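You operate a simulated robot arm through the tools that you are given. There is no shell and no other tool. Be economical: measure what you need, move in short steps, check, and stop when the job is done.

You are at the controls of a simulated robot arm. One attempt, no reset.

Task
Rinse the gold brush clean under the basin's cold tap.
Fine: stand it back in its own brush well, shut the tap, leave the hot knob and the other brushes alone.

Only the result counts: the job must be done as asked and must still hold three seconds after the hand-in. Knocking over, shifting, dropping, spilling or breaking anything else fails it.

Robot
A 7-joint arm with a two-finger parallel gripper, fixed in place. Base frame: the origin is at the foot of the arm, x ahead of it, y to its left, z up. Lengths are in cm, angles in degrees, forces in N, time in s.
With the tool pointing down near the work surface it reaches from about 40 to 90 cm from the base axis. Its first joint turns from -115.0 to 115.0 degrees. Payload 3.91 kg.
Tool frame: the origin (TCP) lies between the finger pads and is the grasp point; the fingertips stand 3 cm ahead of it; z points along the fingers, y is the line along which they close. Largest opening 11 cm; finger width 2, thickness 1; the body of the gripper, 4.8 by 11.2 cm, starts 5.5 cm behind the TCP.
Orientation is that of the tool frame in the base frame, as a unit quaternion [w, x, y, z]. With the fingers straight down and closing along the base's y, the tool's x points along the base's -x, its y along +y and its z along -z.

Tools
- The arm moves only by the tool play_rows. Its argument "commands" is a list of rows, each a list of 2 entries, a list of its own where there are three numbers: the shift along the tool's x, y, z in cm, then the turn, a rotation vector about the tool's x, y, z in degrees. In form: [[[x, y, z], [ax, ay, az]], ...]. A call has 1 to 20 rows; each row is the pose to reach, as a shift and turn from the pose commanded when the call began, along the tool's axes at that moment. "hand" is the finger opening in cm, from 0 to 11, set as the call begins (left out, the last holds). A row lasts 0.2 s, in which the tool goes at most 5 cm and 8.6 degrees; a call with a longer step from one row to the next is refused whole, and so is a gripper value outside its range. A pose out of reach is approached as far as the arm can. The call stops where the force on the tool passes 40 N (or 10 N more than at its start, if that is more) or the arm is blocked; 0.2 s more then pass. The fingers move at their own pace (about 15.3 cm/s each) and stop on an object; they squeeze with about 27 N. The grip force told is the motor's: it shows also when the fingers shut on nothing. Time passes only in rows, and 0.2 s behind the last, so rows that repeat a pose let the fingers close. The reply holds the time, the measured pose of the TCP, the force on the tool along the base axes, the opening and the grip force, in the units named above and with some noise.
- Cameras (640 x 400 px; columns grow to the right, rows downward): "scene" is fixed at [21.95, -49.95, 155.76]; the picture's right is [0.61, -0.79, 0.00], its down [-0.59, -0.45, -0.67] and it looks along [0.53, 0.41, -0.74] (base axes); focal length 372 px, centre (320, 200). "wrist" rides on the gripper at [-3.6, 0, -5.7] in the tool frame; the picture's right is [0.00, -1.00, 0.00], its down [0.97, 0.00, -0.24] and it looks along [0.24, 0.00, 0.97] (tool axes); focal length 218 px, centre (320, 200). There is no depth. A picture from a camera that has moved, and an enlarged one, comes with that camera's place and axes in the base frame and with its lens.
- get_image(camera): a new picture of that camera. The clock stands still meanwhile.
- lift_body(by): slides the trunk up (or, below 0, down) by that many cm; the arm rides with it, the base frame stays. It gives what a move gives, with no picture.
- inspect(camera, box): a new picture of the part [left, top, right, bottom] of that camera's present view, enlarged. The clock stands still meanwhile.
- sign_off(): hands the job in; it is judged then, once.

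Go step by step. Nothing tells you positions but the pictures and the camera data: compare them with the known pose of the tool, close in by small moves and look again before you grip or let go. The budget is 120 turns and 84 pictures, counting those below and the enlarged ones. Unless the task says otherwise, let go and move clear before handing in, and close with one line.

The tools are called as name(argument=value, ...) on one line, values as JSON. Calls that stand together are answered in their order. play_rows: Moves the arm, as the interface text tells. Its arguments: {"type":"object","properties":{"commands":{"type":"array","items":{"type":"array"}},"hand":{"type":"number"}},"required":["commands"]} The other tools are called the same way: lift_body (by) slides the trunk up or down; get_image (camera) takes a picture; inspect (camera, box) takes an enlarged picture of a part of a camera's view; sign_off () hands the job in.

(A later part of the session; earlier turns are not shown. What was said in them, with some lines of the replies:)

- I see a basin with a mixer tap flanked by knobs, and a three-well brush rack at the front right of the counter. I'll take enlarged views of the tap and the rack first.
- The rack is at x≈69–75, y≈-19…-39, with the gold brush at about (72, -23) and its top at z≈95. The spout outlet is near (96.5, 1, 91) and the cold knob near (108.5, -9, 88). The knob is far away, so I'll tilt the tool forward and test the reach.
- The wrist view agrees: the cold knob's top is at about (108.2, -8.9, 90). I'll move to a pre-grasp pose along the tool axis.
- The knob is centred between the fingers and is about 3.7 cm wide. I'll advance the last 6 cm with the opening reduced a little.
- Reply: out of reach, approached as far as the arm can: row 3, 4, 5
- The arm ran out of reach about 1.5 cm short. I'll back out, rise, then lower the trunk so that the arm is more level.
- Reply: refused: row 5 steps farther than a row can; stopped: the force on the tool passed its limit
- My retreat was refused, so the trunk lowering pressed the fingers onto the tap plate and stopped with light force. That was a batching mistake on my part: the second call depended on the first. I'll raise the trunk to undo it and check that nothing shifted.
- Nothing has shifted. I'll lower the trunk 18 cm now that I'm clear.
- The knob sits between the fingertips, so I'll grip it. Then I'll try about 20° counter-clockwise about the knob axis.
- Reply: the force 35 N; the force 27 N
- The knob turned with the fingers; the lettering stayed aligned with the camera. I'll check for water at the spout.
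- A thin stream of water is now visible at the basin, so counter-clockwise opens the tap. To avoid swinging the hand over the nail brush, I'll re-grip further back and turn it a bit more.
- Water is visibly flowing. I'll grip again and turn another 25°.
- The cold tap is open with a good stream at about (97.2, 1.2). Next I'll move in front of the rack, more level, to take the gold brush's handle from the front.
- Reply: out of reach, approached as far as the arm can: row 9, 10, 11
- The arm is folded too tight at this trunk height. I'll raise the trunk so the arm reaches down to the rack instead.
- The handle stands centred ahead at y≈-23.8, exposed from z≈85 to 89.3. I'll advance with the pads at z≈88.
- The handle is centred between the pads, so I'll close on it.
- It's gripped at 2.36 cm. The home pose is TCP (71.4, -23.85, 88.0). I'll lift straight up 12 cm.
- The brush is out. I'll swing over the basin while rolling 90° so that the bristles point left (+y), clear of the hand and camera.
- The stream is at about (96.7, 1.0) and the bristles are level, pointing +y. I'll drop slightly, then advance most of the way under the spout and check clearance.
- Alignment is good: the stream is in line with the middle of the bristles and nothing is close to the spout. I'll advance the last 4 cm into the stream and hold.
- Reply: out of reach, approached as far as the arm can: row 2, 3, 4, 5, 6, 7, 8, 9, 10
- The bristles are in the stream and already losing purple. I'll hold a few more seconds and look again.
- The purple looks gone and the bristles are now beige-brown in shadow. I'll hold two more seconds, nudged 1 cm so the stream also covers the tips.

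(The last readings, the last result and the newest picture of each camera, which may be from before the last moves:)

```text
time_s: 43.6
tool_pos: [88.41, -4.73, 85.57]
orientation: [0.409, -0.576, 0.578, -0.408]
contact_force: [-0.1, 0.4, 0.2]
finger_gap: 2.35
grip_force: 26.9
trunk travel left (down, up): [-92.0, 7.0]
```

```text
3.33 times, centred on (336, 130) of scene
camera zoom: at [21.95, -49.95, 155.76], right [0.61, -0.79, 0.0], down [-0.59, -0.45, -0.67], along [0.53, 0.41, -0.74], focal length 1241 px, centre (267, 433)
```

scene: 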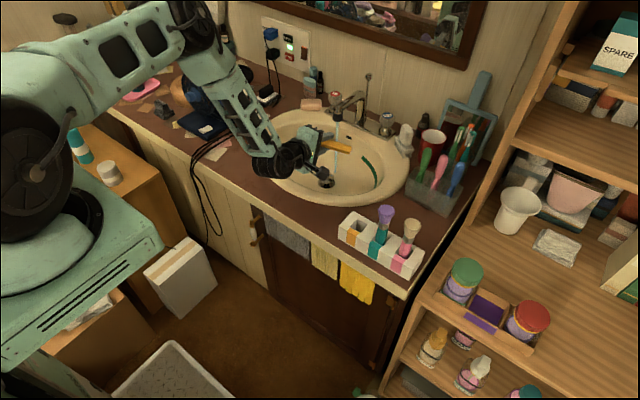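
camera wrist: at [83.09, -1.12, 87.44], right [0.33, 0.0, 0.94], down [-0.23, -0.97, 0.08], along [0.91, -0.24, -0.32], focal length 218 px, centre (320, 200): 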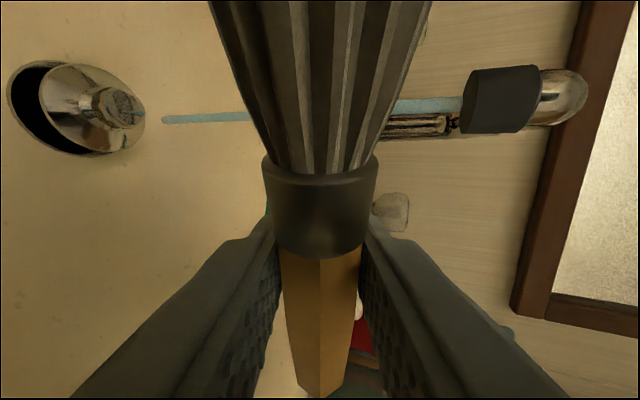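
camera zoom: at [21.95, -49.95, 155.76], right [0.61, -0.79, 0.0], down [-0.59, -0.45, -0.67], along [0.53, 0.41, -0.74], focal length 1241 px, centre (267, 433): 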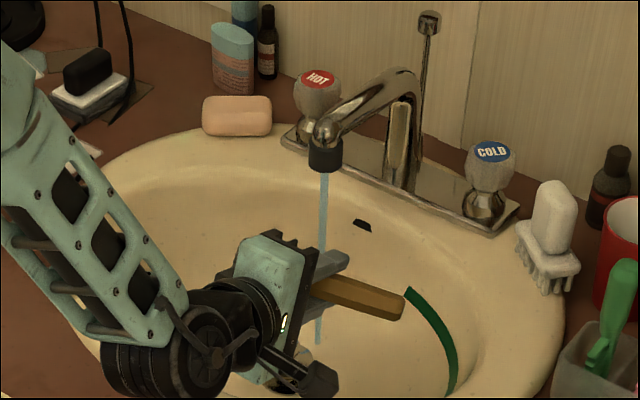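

The brush is rinsed clean. I'll lift, roll it upright again and return above its well.

play_rows(commands=[[[0, -3.86, -1.37], [0, 0, 7.5]], [[0, -7.7, -2.75], [0, 0, 15]], [[0, -11.6, -4.1], [0, 0, 22.5]], [[0, -15.45, -5.5], [0, 0, 30]], [[2.4, -14.74, -7.5], [0, 0, 37.5]], [[4.8, -14.0, -9.5], [0, 0, 45]], [[7.2, -13.3, -11.5], [0, 0, 52.5]], [[9.55, -12.6, -13.5], [0, 0, 60]], [[11.9, -11.9, -15.5], [0, 0, 67.5]], [[14.3, -11.2, -17.5], [0, 0, 75]], [[16.7, -10.5, -19.5], [0, 0, 82.5]], [[19.1, -9.75, -21.5], [0, 0, 90]], [[19.1, -9.75, -21.5], [0, 0, 90]]])

get_image(camera="scene")

get_image(camera="wrist")

```text
time_s: 46.4
tool_pos: [71.31, -23.63, 101.78]
orientation: [0.577, 0.001, 0.817, 0.001]
contact_force: [-0.5, -0.2, -0.2]
finger_gap: 2.33
grip_force: 27.2
trunk travel left (down, up): [-92.0, 7.0]
```

```text
41 pictures are left
```

scene: 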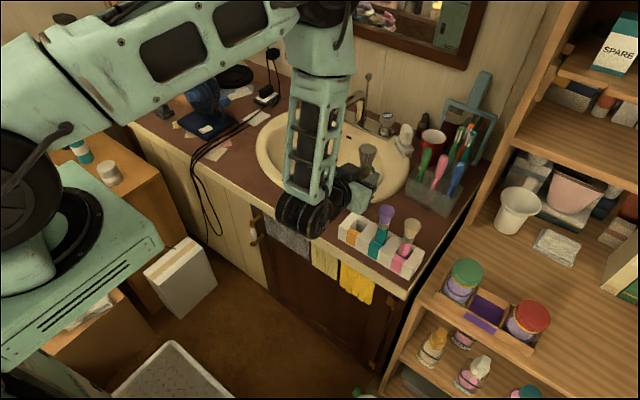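

```text
40 pictures are left
camera wrist: at [67.19, -23.68, 106.99], right [0.0, -1.0, 0.0], down [-0.55, 0.0, -0.83], along [0.83, 0.0, -0.55], focal length 218 px, centre (320, 200)
```

wrist: 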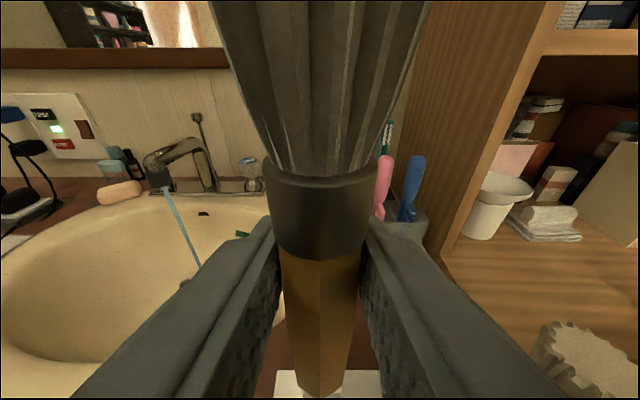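

The brush is upright and sits in the grip as before. I'll descend to just above the well and verify.

play_rows(commands=[[[2.2, -0.2, 0.85], [0, 0, 0]], [[4.4, -0.2, 1.7], [0, 0, 0]], [[6.2, -0.2, 2.35], [0, 0, 0]], [[7.9, -0.2, 2.9], [0, 0, 0]], [[7.9, -0.2, 2.9], [0, 0, 0]]])

inspect(camera="scene", box=[310, 150, 450, 270])

get_image(camera="wrist")

```text
time_s: 47.6
tool_pos: [71.38, -24.03, 93.2]
orientation: [0.577, 0.0, 0.817, 0.001]
contact_force: [0.2, 0.1, -1.4]
finger_gap: 2.36
grip_force: 27.0
trunk travel left (down, up): [-92.0, 7.0]
```

```text
3.33 times, centred on (380, 210) of scene
camera zoom: at [21.95, -49.95, 155.76], right [0.61, -0.79, 0.0], down [-0.59, -0.45, -0.67], along [0.53, 0.41, -0.74], focal length 1241 px, centre (120, 167)
```

zoom: 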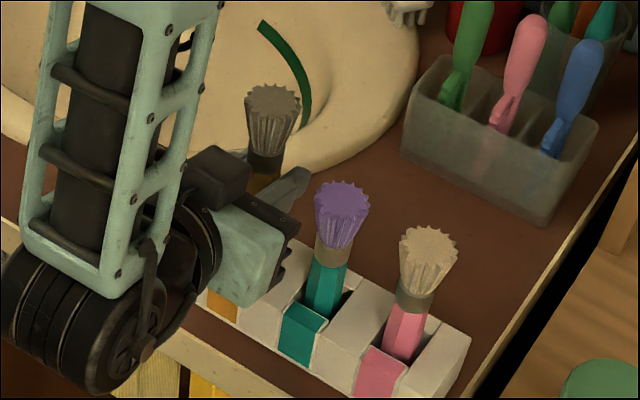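

```text
38 pictures are left
camera wrist: at [67.29, -24.06, 98.48], right [0.0, -1.0, 0.0], down [-0.55, 0.0, -0.83], along [0.83, 0.0, -0.55], focal length 218 px, centre (320, 200)
```

wrist: 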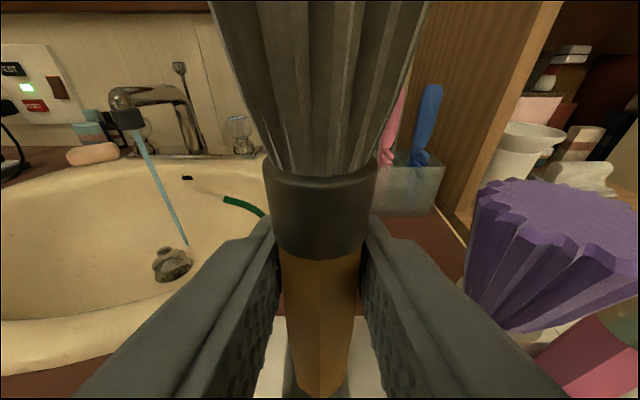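

play_rows(commands=[[[0, 0.17, 0], [0, 0, 0]], [[1.2, 0.17, 0.43], [0, 0, 0]], [[2.4, 0.17, 0.86], [0, 0, 0]], [[3.6, 0.17, 1.3], [0, 0, 0]], [[4.5, 0.17, 1.6], [0, 0, 0]], [[4.85, 0.17, 1.73], [0, 0, 0]], [[4.85, 0.17, 1.73], [0, 0, 0]]])

get_image(camera="wrist")

inspect(camera="scene", box=[310, 150, 450, 270])

```text
time_s: 49.2
tool_pos: [71.42, -23.86, 88.13]
orientation: [0.578, 0.0, 0.816, 0.0]
contact_force: [0.0, -0.5, -0.6]
finger_gap: 2.34
grip_force: 27.0
trunk travel left (down, up): [-92.0, 7.0]
```

```text
37 pictures are left
camera wrist: at [67.29, -23.98, 93.42], right [0.0, -1.0, 0.0], down [-0.55, 0.0, -0.83], along [0.83, 0.0, -0.55], focal length 218 px, centre (320, 200)
```

wrist: 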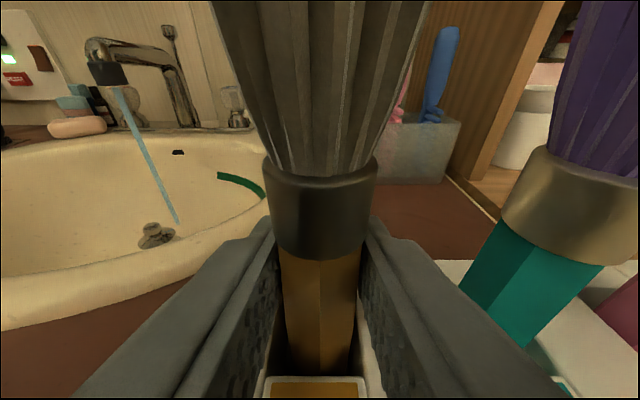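

```text
3.33 times, centred on (380, 210) of scene
camera zoom: at [21.95, -49.95, 155.76], right [0.61, -0.79, 0.0], down [-0.59, -0.45, -0.67], along [0.53, 0.41, -0.74], focal length 1241 px, centre (120, 167)
```

zoom: 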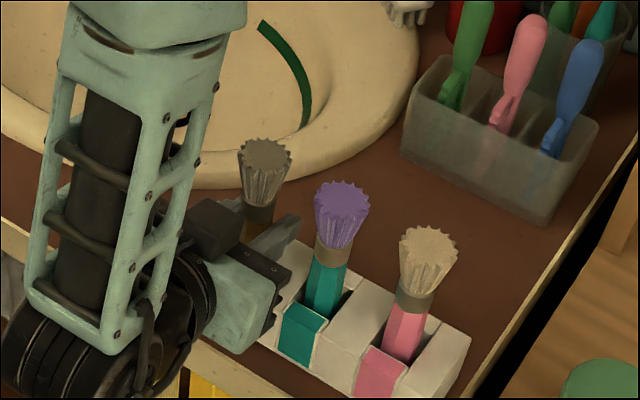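

The brush is back in its well at essentially the original pose. I'll ease down 0.1 cm, open, and back straight out.

play_rows(commands=[[[0.1, 0, 0.04], [0, 0, 0]], [[0.1, 0, 0.04], [0, 0, 0]]])

play_rows(commands=[[[0, 0, 0], [0, 0, 0]], [[0, 0, 0], [0, 0, 0]], [[0, 0, 0], [0, 0, 0]]], hand=4.8)

play_rows(commands=[[[0.5, 0, -1.5], [0, 0, 0]], [[1, 0, -3], [0, 0, 0]], [[1.7, 0, -5], [0, 0, 0]], [[2.4, 0, -7], [0, 0, 0]], [[2.4, 0, -7], [0, 0, 0]]])

get_image(camera="wrist")

get_image(camera="scene")

```text
time_s: 49.8
tool_pos: [71.39, -23.98, 88.12]
orientation: [0.578, 0.001, 0.816, 0.0]
contact_force: [-1.6, -0.4, 6.8]
finger_gap: 2.32
grip_force: 27.0
trunk travel left (down, up): [-92.0, 7.0]
```

```text
time_s: 50.6
tool_pos: [71.42, -23.93, 88.0]
orientation: [0.577, 0.001, 0.817, 0.0]
contact_force: [0.3, -0.2, -0.5]
finger_gap: 4.79
grip_force: 0.0
trunk travel left (down, up): [-92.0, 7.0]
```

```text
time_s: 51.8
tool_pos: [63.99, -23.94, 88.25]
orientation: [0.577, 0.001, 0.816, -0.001]
contact_force: [0.7, 0.3, -0.6]
finger_gap: 4.81
grip_force: 0.0
trunk travel left (down, up): [-92.0, 7.0]
```

```text
35 pictures are left
camera wrist: at [59.91, -23.88, 93.46], right [0.0, -1.0, 0.0], down [-0.55, 0.0, -0.83], along [0.83, 0.0, -0.55], focal length 218 px, centre (320, 200)
```

wrist: 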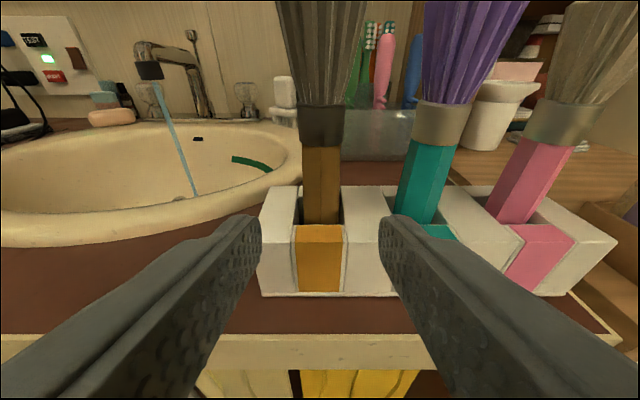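

```text
34 pictures are left
```

scene: 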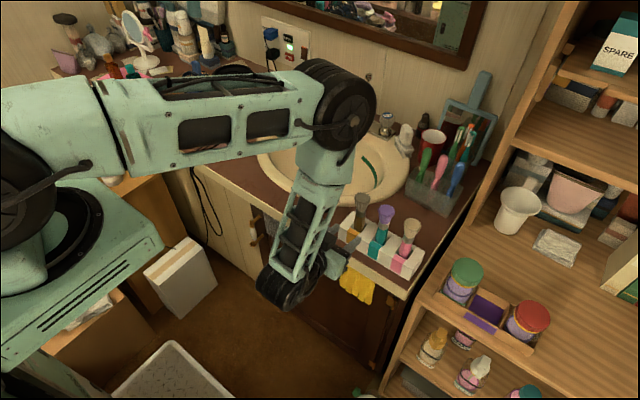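

The gold brush stands in its own well, clean, and the neighbours are undisturbed. Next I'll rise and head back to the cold knob to shut the tap.

play_rows(commands=[[[-4.2, 0, -1.5], [0, 0, 0]], [[-8.4, 0, -3], [0, 0, 0]], [[-12.6, 0, -4.5], [0, 0, 0]], [[-16.8, 0, -6], [0, 0, 0]], [[-18.84, 0, -6.7], [0, 0, 0]], [[-22, 1.9, -4.6], [0, 2.7, 0]], [[-25.1, 3.8, -2.5], [0, 5.5, 0]], [[-28.2, 5.7, -0.5], [0, 8.2, 0]], [[-31.3, 7.6, 1.6], [0, 11, 0]], [[-34.5, 9.5, 3.7], [0, 13.7, 0]], [[-37.6, 11.3, 5.7], [0, 16.5, 0]], [[-40.7, 13.2, 7.8], [0, 19.2, 0]], [[-43.8, 15, 9.9], [0, 22, 0]], [[-43.8, 15, 9.9], [0, 22, 0]]], hand=6)

```text
time_s: 54.8
tool_pos: [87.98, -8.79, 126.1]
orientation: [0.411, 0.0, 0.912, 0.0]
contact_force: [-0.1, 1.4, 0.0]
finger_gap: 6.0
grip_force: 0.1
trunk travel left (down, up): [-92.0, 7.0]
```

lift_body(by=-28)

get_image(camera="scene")

get_image(camera="wrist")

```text
time_s: 57.7
tool_pos: [88.12, -8.9, 98.11]
orientation: [0.411, 0.0, 0.912, 0.0]
contact_force: [0.1, -0.4, -0.2]
finger_gap: 5.99
grip_force: 0.1
trunk travel left (down, up): [-64.0, 35.0]
```

```text
33 pictures are left
```

scene: 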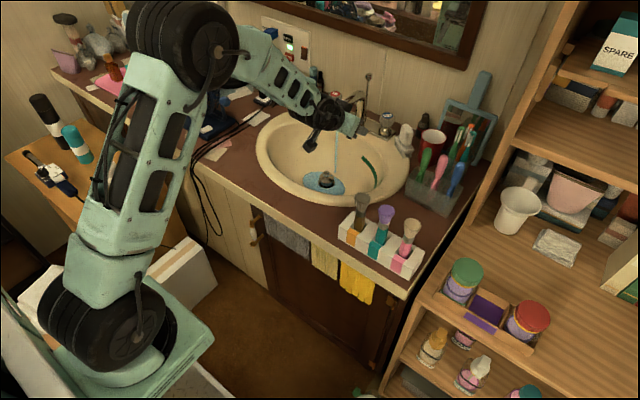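

```text
32 pictures are left
camera wrist: at [86.19, -8.91, 104.54], right [0.0, -1.0, 0.0], down [-0.82, 0.0, -0.57], along [0.57, 0.0, -0.82], focal length 218 px, centre (320, 200)
```

wrist: 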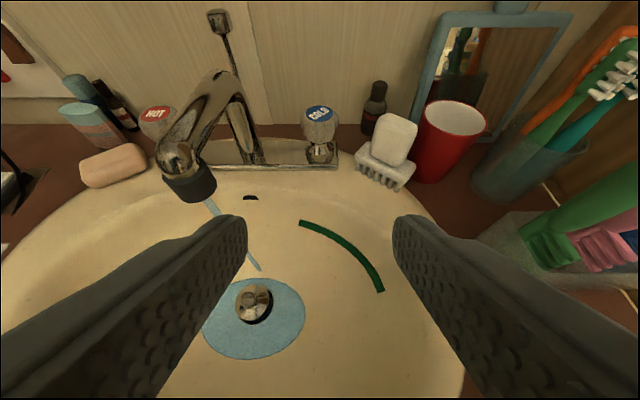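

Some water has pooled around the drain, well below the rim. I'll go straight to the knob, approaching with a +15° yaw.

play_rows(commands=[[[-2, -0.3, 4], [0, 0, 0]], [[-4.3, -0.6, 8.1], [0, 0, 0]], [[-6.5, -0.9, 12.16], [0, 0, 0]], [[-6.4, -0.8, 14.5], [-2, 0, -1.8]], [[-6.3, -0.6, 16.5], [-5, 0, -4.4]], [[-6.3, -0.4, 18.5], [-8, 0, -7.1]], [[-6.3, -0.2, 20], [-10, 0, -8.8]], [[-6.3, -0.1, 21], [-11.2, 0, -9.95]], [[-6.3, -0.1, 21], [-11.2, 0, -9.95]]], hand=6)

get_image(camera="wrist")

```text
time_s: 59.7
tool_pos: [107.96, -9.11, 88.85]
orientation: [0.408, -0.118, 0.904, 0.053]
contact_force: [-0.3, 0.6, -1.2]
finger_gap: 6.01
grip_force: 0.1
trunk travel left (down, up): [-64.0, 35.0]
```

```text
31 pictures are left
camera wrist: at [106.23, -9.51, 95.27], right [0.26, -0.97, 0.0], down [-0.8, -0.21, -0.57], along [0.55, 0.15, -0.82], focal length 218 px, centre (320, 200)
```

wrist: 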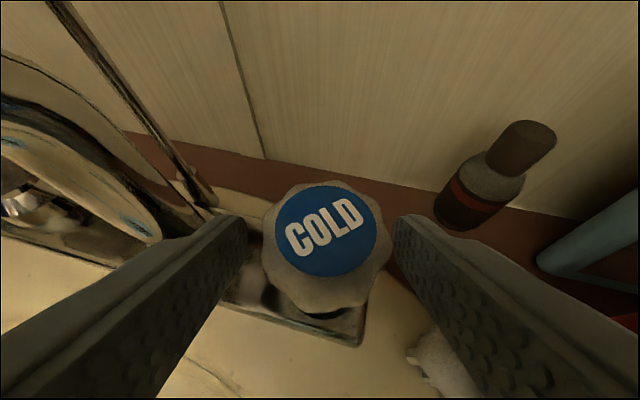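

I'll grip and turn clockwise about 28°.

play_rows(commands=[[[0, -0.1, 0], [0, 0, 0]], [[0, -0.1, 0], [0, 0, 0]], [[0, -0.1, 0], [0, 0, 0]], [[0, -0.05, 0], [4.2, 0, 3.7]], [[0, 0, 0], [8.4, 0, 7.4]], [[0, 0.07, 0], [12.6, 0, 11.2]], [[0, 0.13, 0], [16.8, 0, 14.9]], [[0, 0.2, 0], [21, 0, 18.6]], [[0, 0.2, 0], [21, 0, 18.6]]], hand=2)

get_image(camera="wrist")

get_image(camera="scene")

```text
time_s: 61.7
tool_pos: [108.05, -8.51, 89.0]
orientation: [0.409, 0.104, 0.906, -0.046]
contact_force: [15.8, 11.9, -5.5]
finger_gap: 4.56
grip_force: 44.7
trunk travel left (down, up): [-64.0, 35.0]
```

```text
30 pictures are left
camera wrist: at [106.22, -8.08, 95.3], right [-0.22, -0.97, 0.0], down [-0.8, 0.19, -0.57], along [0.56, -0.13, -0.82], focal length 218 px, centre (320, 200)
```

wrist: 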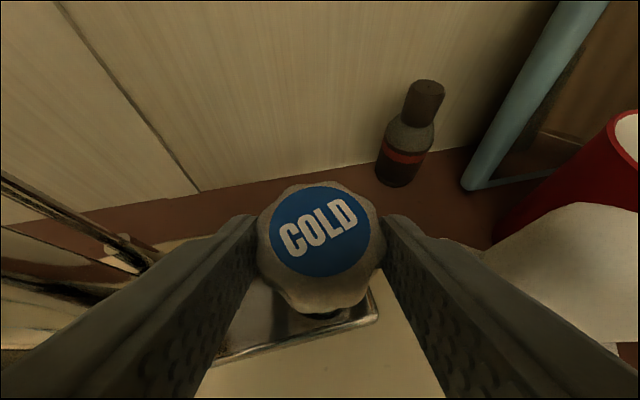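

```text
29 pictures are left
```

scene: 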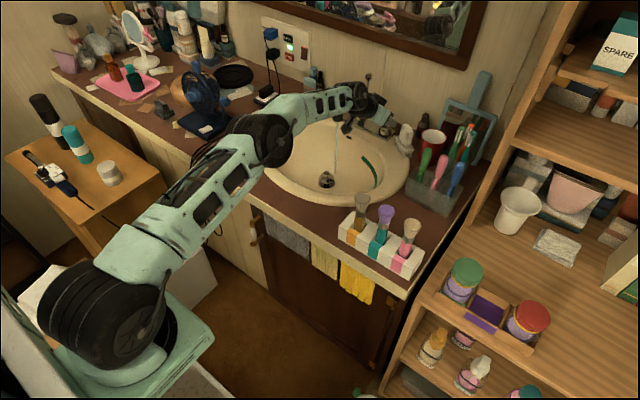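

The flow has thinned, with roughly 17° left. I'll re-grip and turn the rest, approaching closed gently.

play_rows(commands=[[[0, 0, 0], [0, 0, 0]], [[0, 0, 0], [0, 0, 0]], [[0, -0.1, 0], [-5.2, 0, -4.6]], [[0, -0.2, 0], [-10.5, 0, -9.3]], [[0, -0.3, 0], [-15.7, 0, -13.9]], [[0, -0.45, 0], [-21, 0, -18.6]], [[0, -0.45, 0], [-21, 0, -18.6]]], hand=6)

play_rows(commands=[[[0, 0, 0], [0, 0, 0]], [[0, 0, 0], [0, 0, 0]], [[0, 0, 0], [0, 0, 0]], [[0, 0.05, 0], [3, 0, 2.65]], [[0, 0.1, 0], [6, 0, 5.3]], [[0, 0.14, 0], [9, 0, 7.95]], [[0, 0.18, 0], [12, 0, 10.6]], [[0, 0.18, 0], [12, 0, 10.6]]], hand=2)

get_image(camera="wrist")

inspect(camera="scene", box=[270, 80, 430, 200])

```text
time_s: 63.3
tool_pos: [107.81, -9.24, 88.76]
orientation: [0.407, -0.119, 0.904, 0.053]
contact_force: [0.6, 0.7, -0.2]
finger_gap: 5.98
grip_force: 0.0
trunk travel left (down, up): [-64.0, 35.0]
```

```text
time_s: 65.1
tool_pos: [107.79, -8.85, 88.93]
orientation: [0.409, 0.008, 0.912, -0.003]
contact_force: [2.5, 10.6, -0.6]
finger_gap: 4.57
grip_force: 45.0
trunk travel left (down, up): [-64.0, 35.0]
```

```text
28 pictures are left
camera wrist: at [105.94, -8.76, 95.3], right [-0.02, -1.0, 0.0], down [-0.82, 0.01, -0.57], along [0.57, -0.01, -0.82], focal length 218 px, centre (320, 200)
```

wrist: 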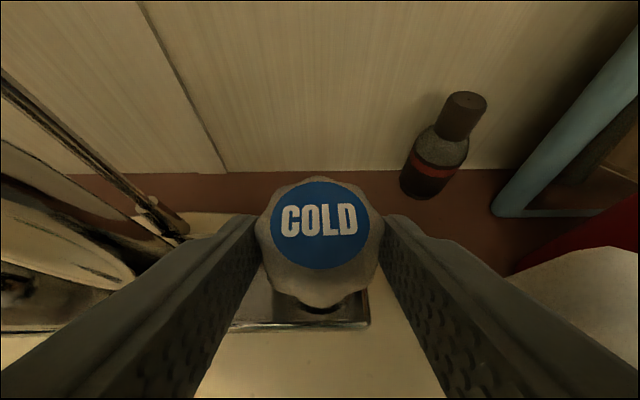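

```text
3.33 times, centred on (350, 140) of scene
camera zoom: at [21.95, -49.95, 155.76], right [0.61, -0.79, 0.0], down [-0.59, -0.45, -0.67], along [0.53, 0.41, -0.74], focal length 1241 px, centre (220, 400)
```

zoom: 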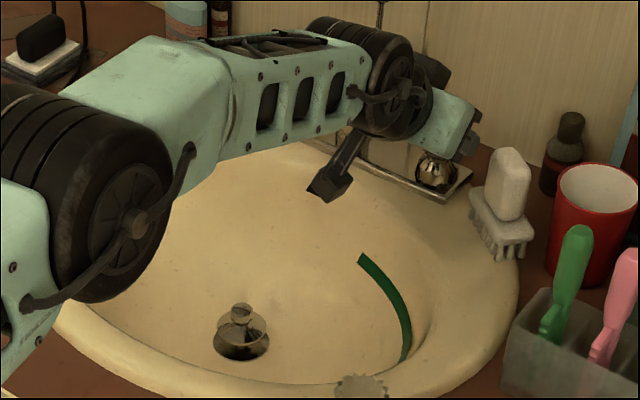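

The stream has stopped and the lettering is back at its original angle. I'll snug it 2.5° more, then release and retreat.

play_rows(commands=[[[0, 0.02, 0], [1, 0, 0.9]], [[0, 0.04, 0], [1.9, 0, 1.65]], [[0, 0.04, 0], [1.9, 0, 1.65]]])

play_rows(commands=[[[0, 0, 0], [0, 0, 0]], [[0, 0, 0], [0, 0, 0]], [[0, 0, -2], [0, 0, 0]], [[0, 0, -5], [0, 0, 0]], [[0, 0, -8], [0, 0, 0]], [[-3, 0, -11], [0, 0, 0]], [[-6, 0, -14], [0, 0, 0]], [[-6, 0, -18.5], [0, 0, 0]], [[-6, 0, -23], [0, 0, 0]], [[-6, 0, -27.5], [0, 0, 0]], [[-6, 0, -27.5], [0, 0, 0]]], hand=6)

get_image(camera="wrist")

get_image(camera="scene")

inspect(camera="scene", box=[300, 60, 460, 160])

inspect(camera="scene", box=[320, 180, 448, 280])

```text
time_s: 65.9
tool_pos: [107.85, -8.72, 88.82]
orientation: [0.41, 0.027, 0.912, -0.011]
contact_force: [8.7, 21.6, -2.7]
finger_gap: 4.58
grip_force: 45.0
trunk travel left (down, up): [-64.0, 35.0]
```

```text
time_s: 68.3
tool_pos: [91.19, -7.86, 111.68]
orientation: [0.41, 0.029, 0.912, -0.013]
contact_force: [-0.3, 0.0, 0.5]
finger_gap: 5.97
grip_force: 0.0
trunk travel left (down, up): [-64.0, 35.0]
```

```text
26 pictures are left
camera wrist: at [89.32, -7.8, 118.11], right [-0.06, -1.0, 0.0], down [-0.82, 0.05, -0.57], along [0.57, -0.04, -0.82], focal length 218 px, centre (320, 200)
```

wrist: 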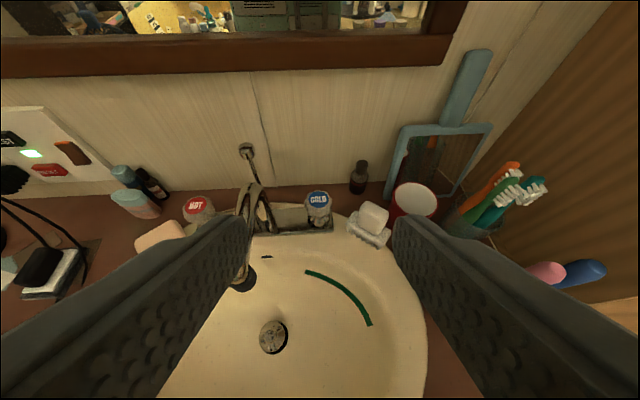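

```text
25 pictures are left
```

scene: 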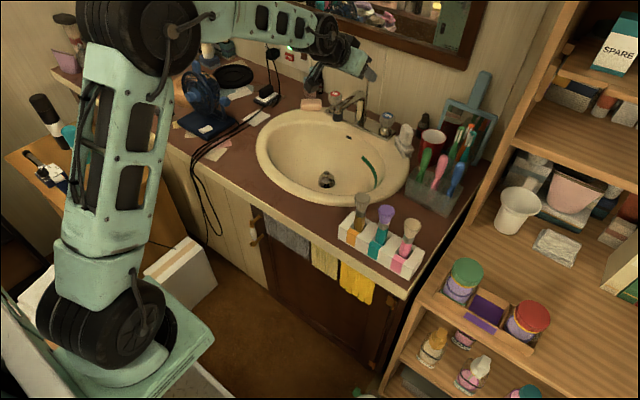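

```text
4.00 times, centred on (380, 110) of scene
camera zoom: at [21.95, -49.95, 155.76], right [0.61, -0.79, 0.0], down [-0.59, -0.45, -0.67], along [0.53, 0.41, -0.74], focal length 1490 px, centre (80, 560)
```

zoom: 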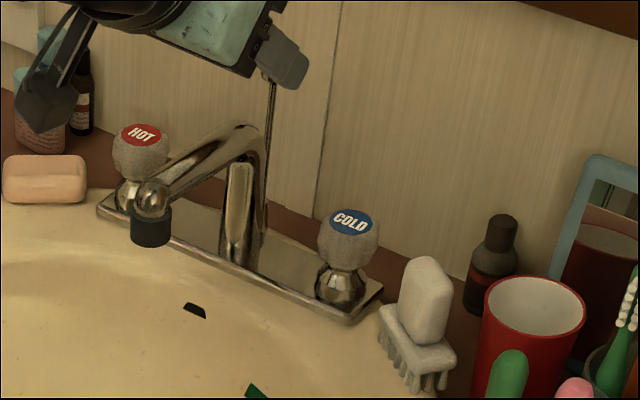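

```text
4.00 times, centred on (384, 230) of scene
camera zoom: at [21.95, -49.95, 155.76], right [0.61, -0.79, 0.0], down [-0.59, -0.45, -0.67], along [0.53, 0.41, -0.74], focal length 1490 px, centre (64, 80)
```

zoom: 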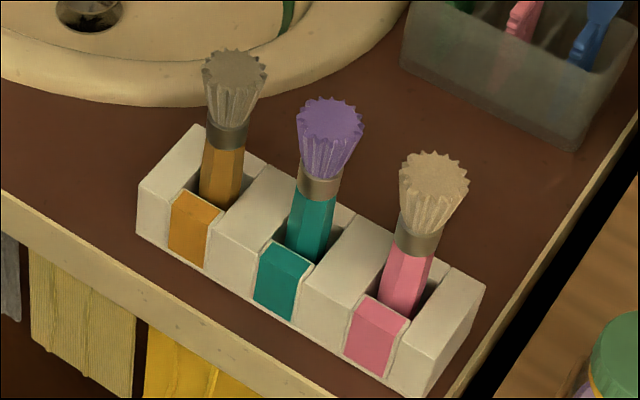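

No water is running and the cold knob is back at its starting angle. The gold brush stands clean in its own well, everything else is unmoved and the arm is clear, so I'm handing in.

sign_off()

```text
The job is handed in.
```

The gold brush is rinsed clean and back in its own well, the cold tap is shut, and the hot knob and other brushes were left alone.
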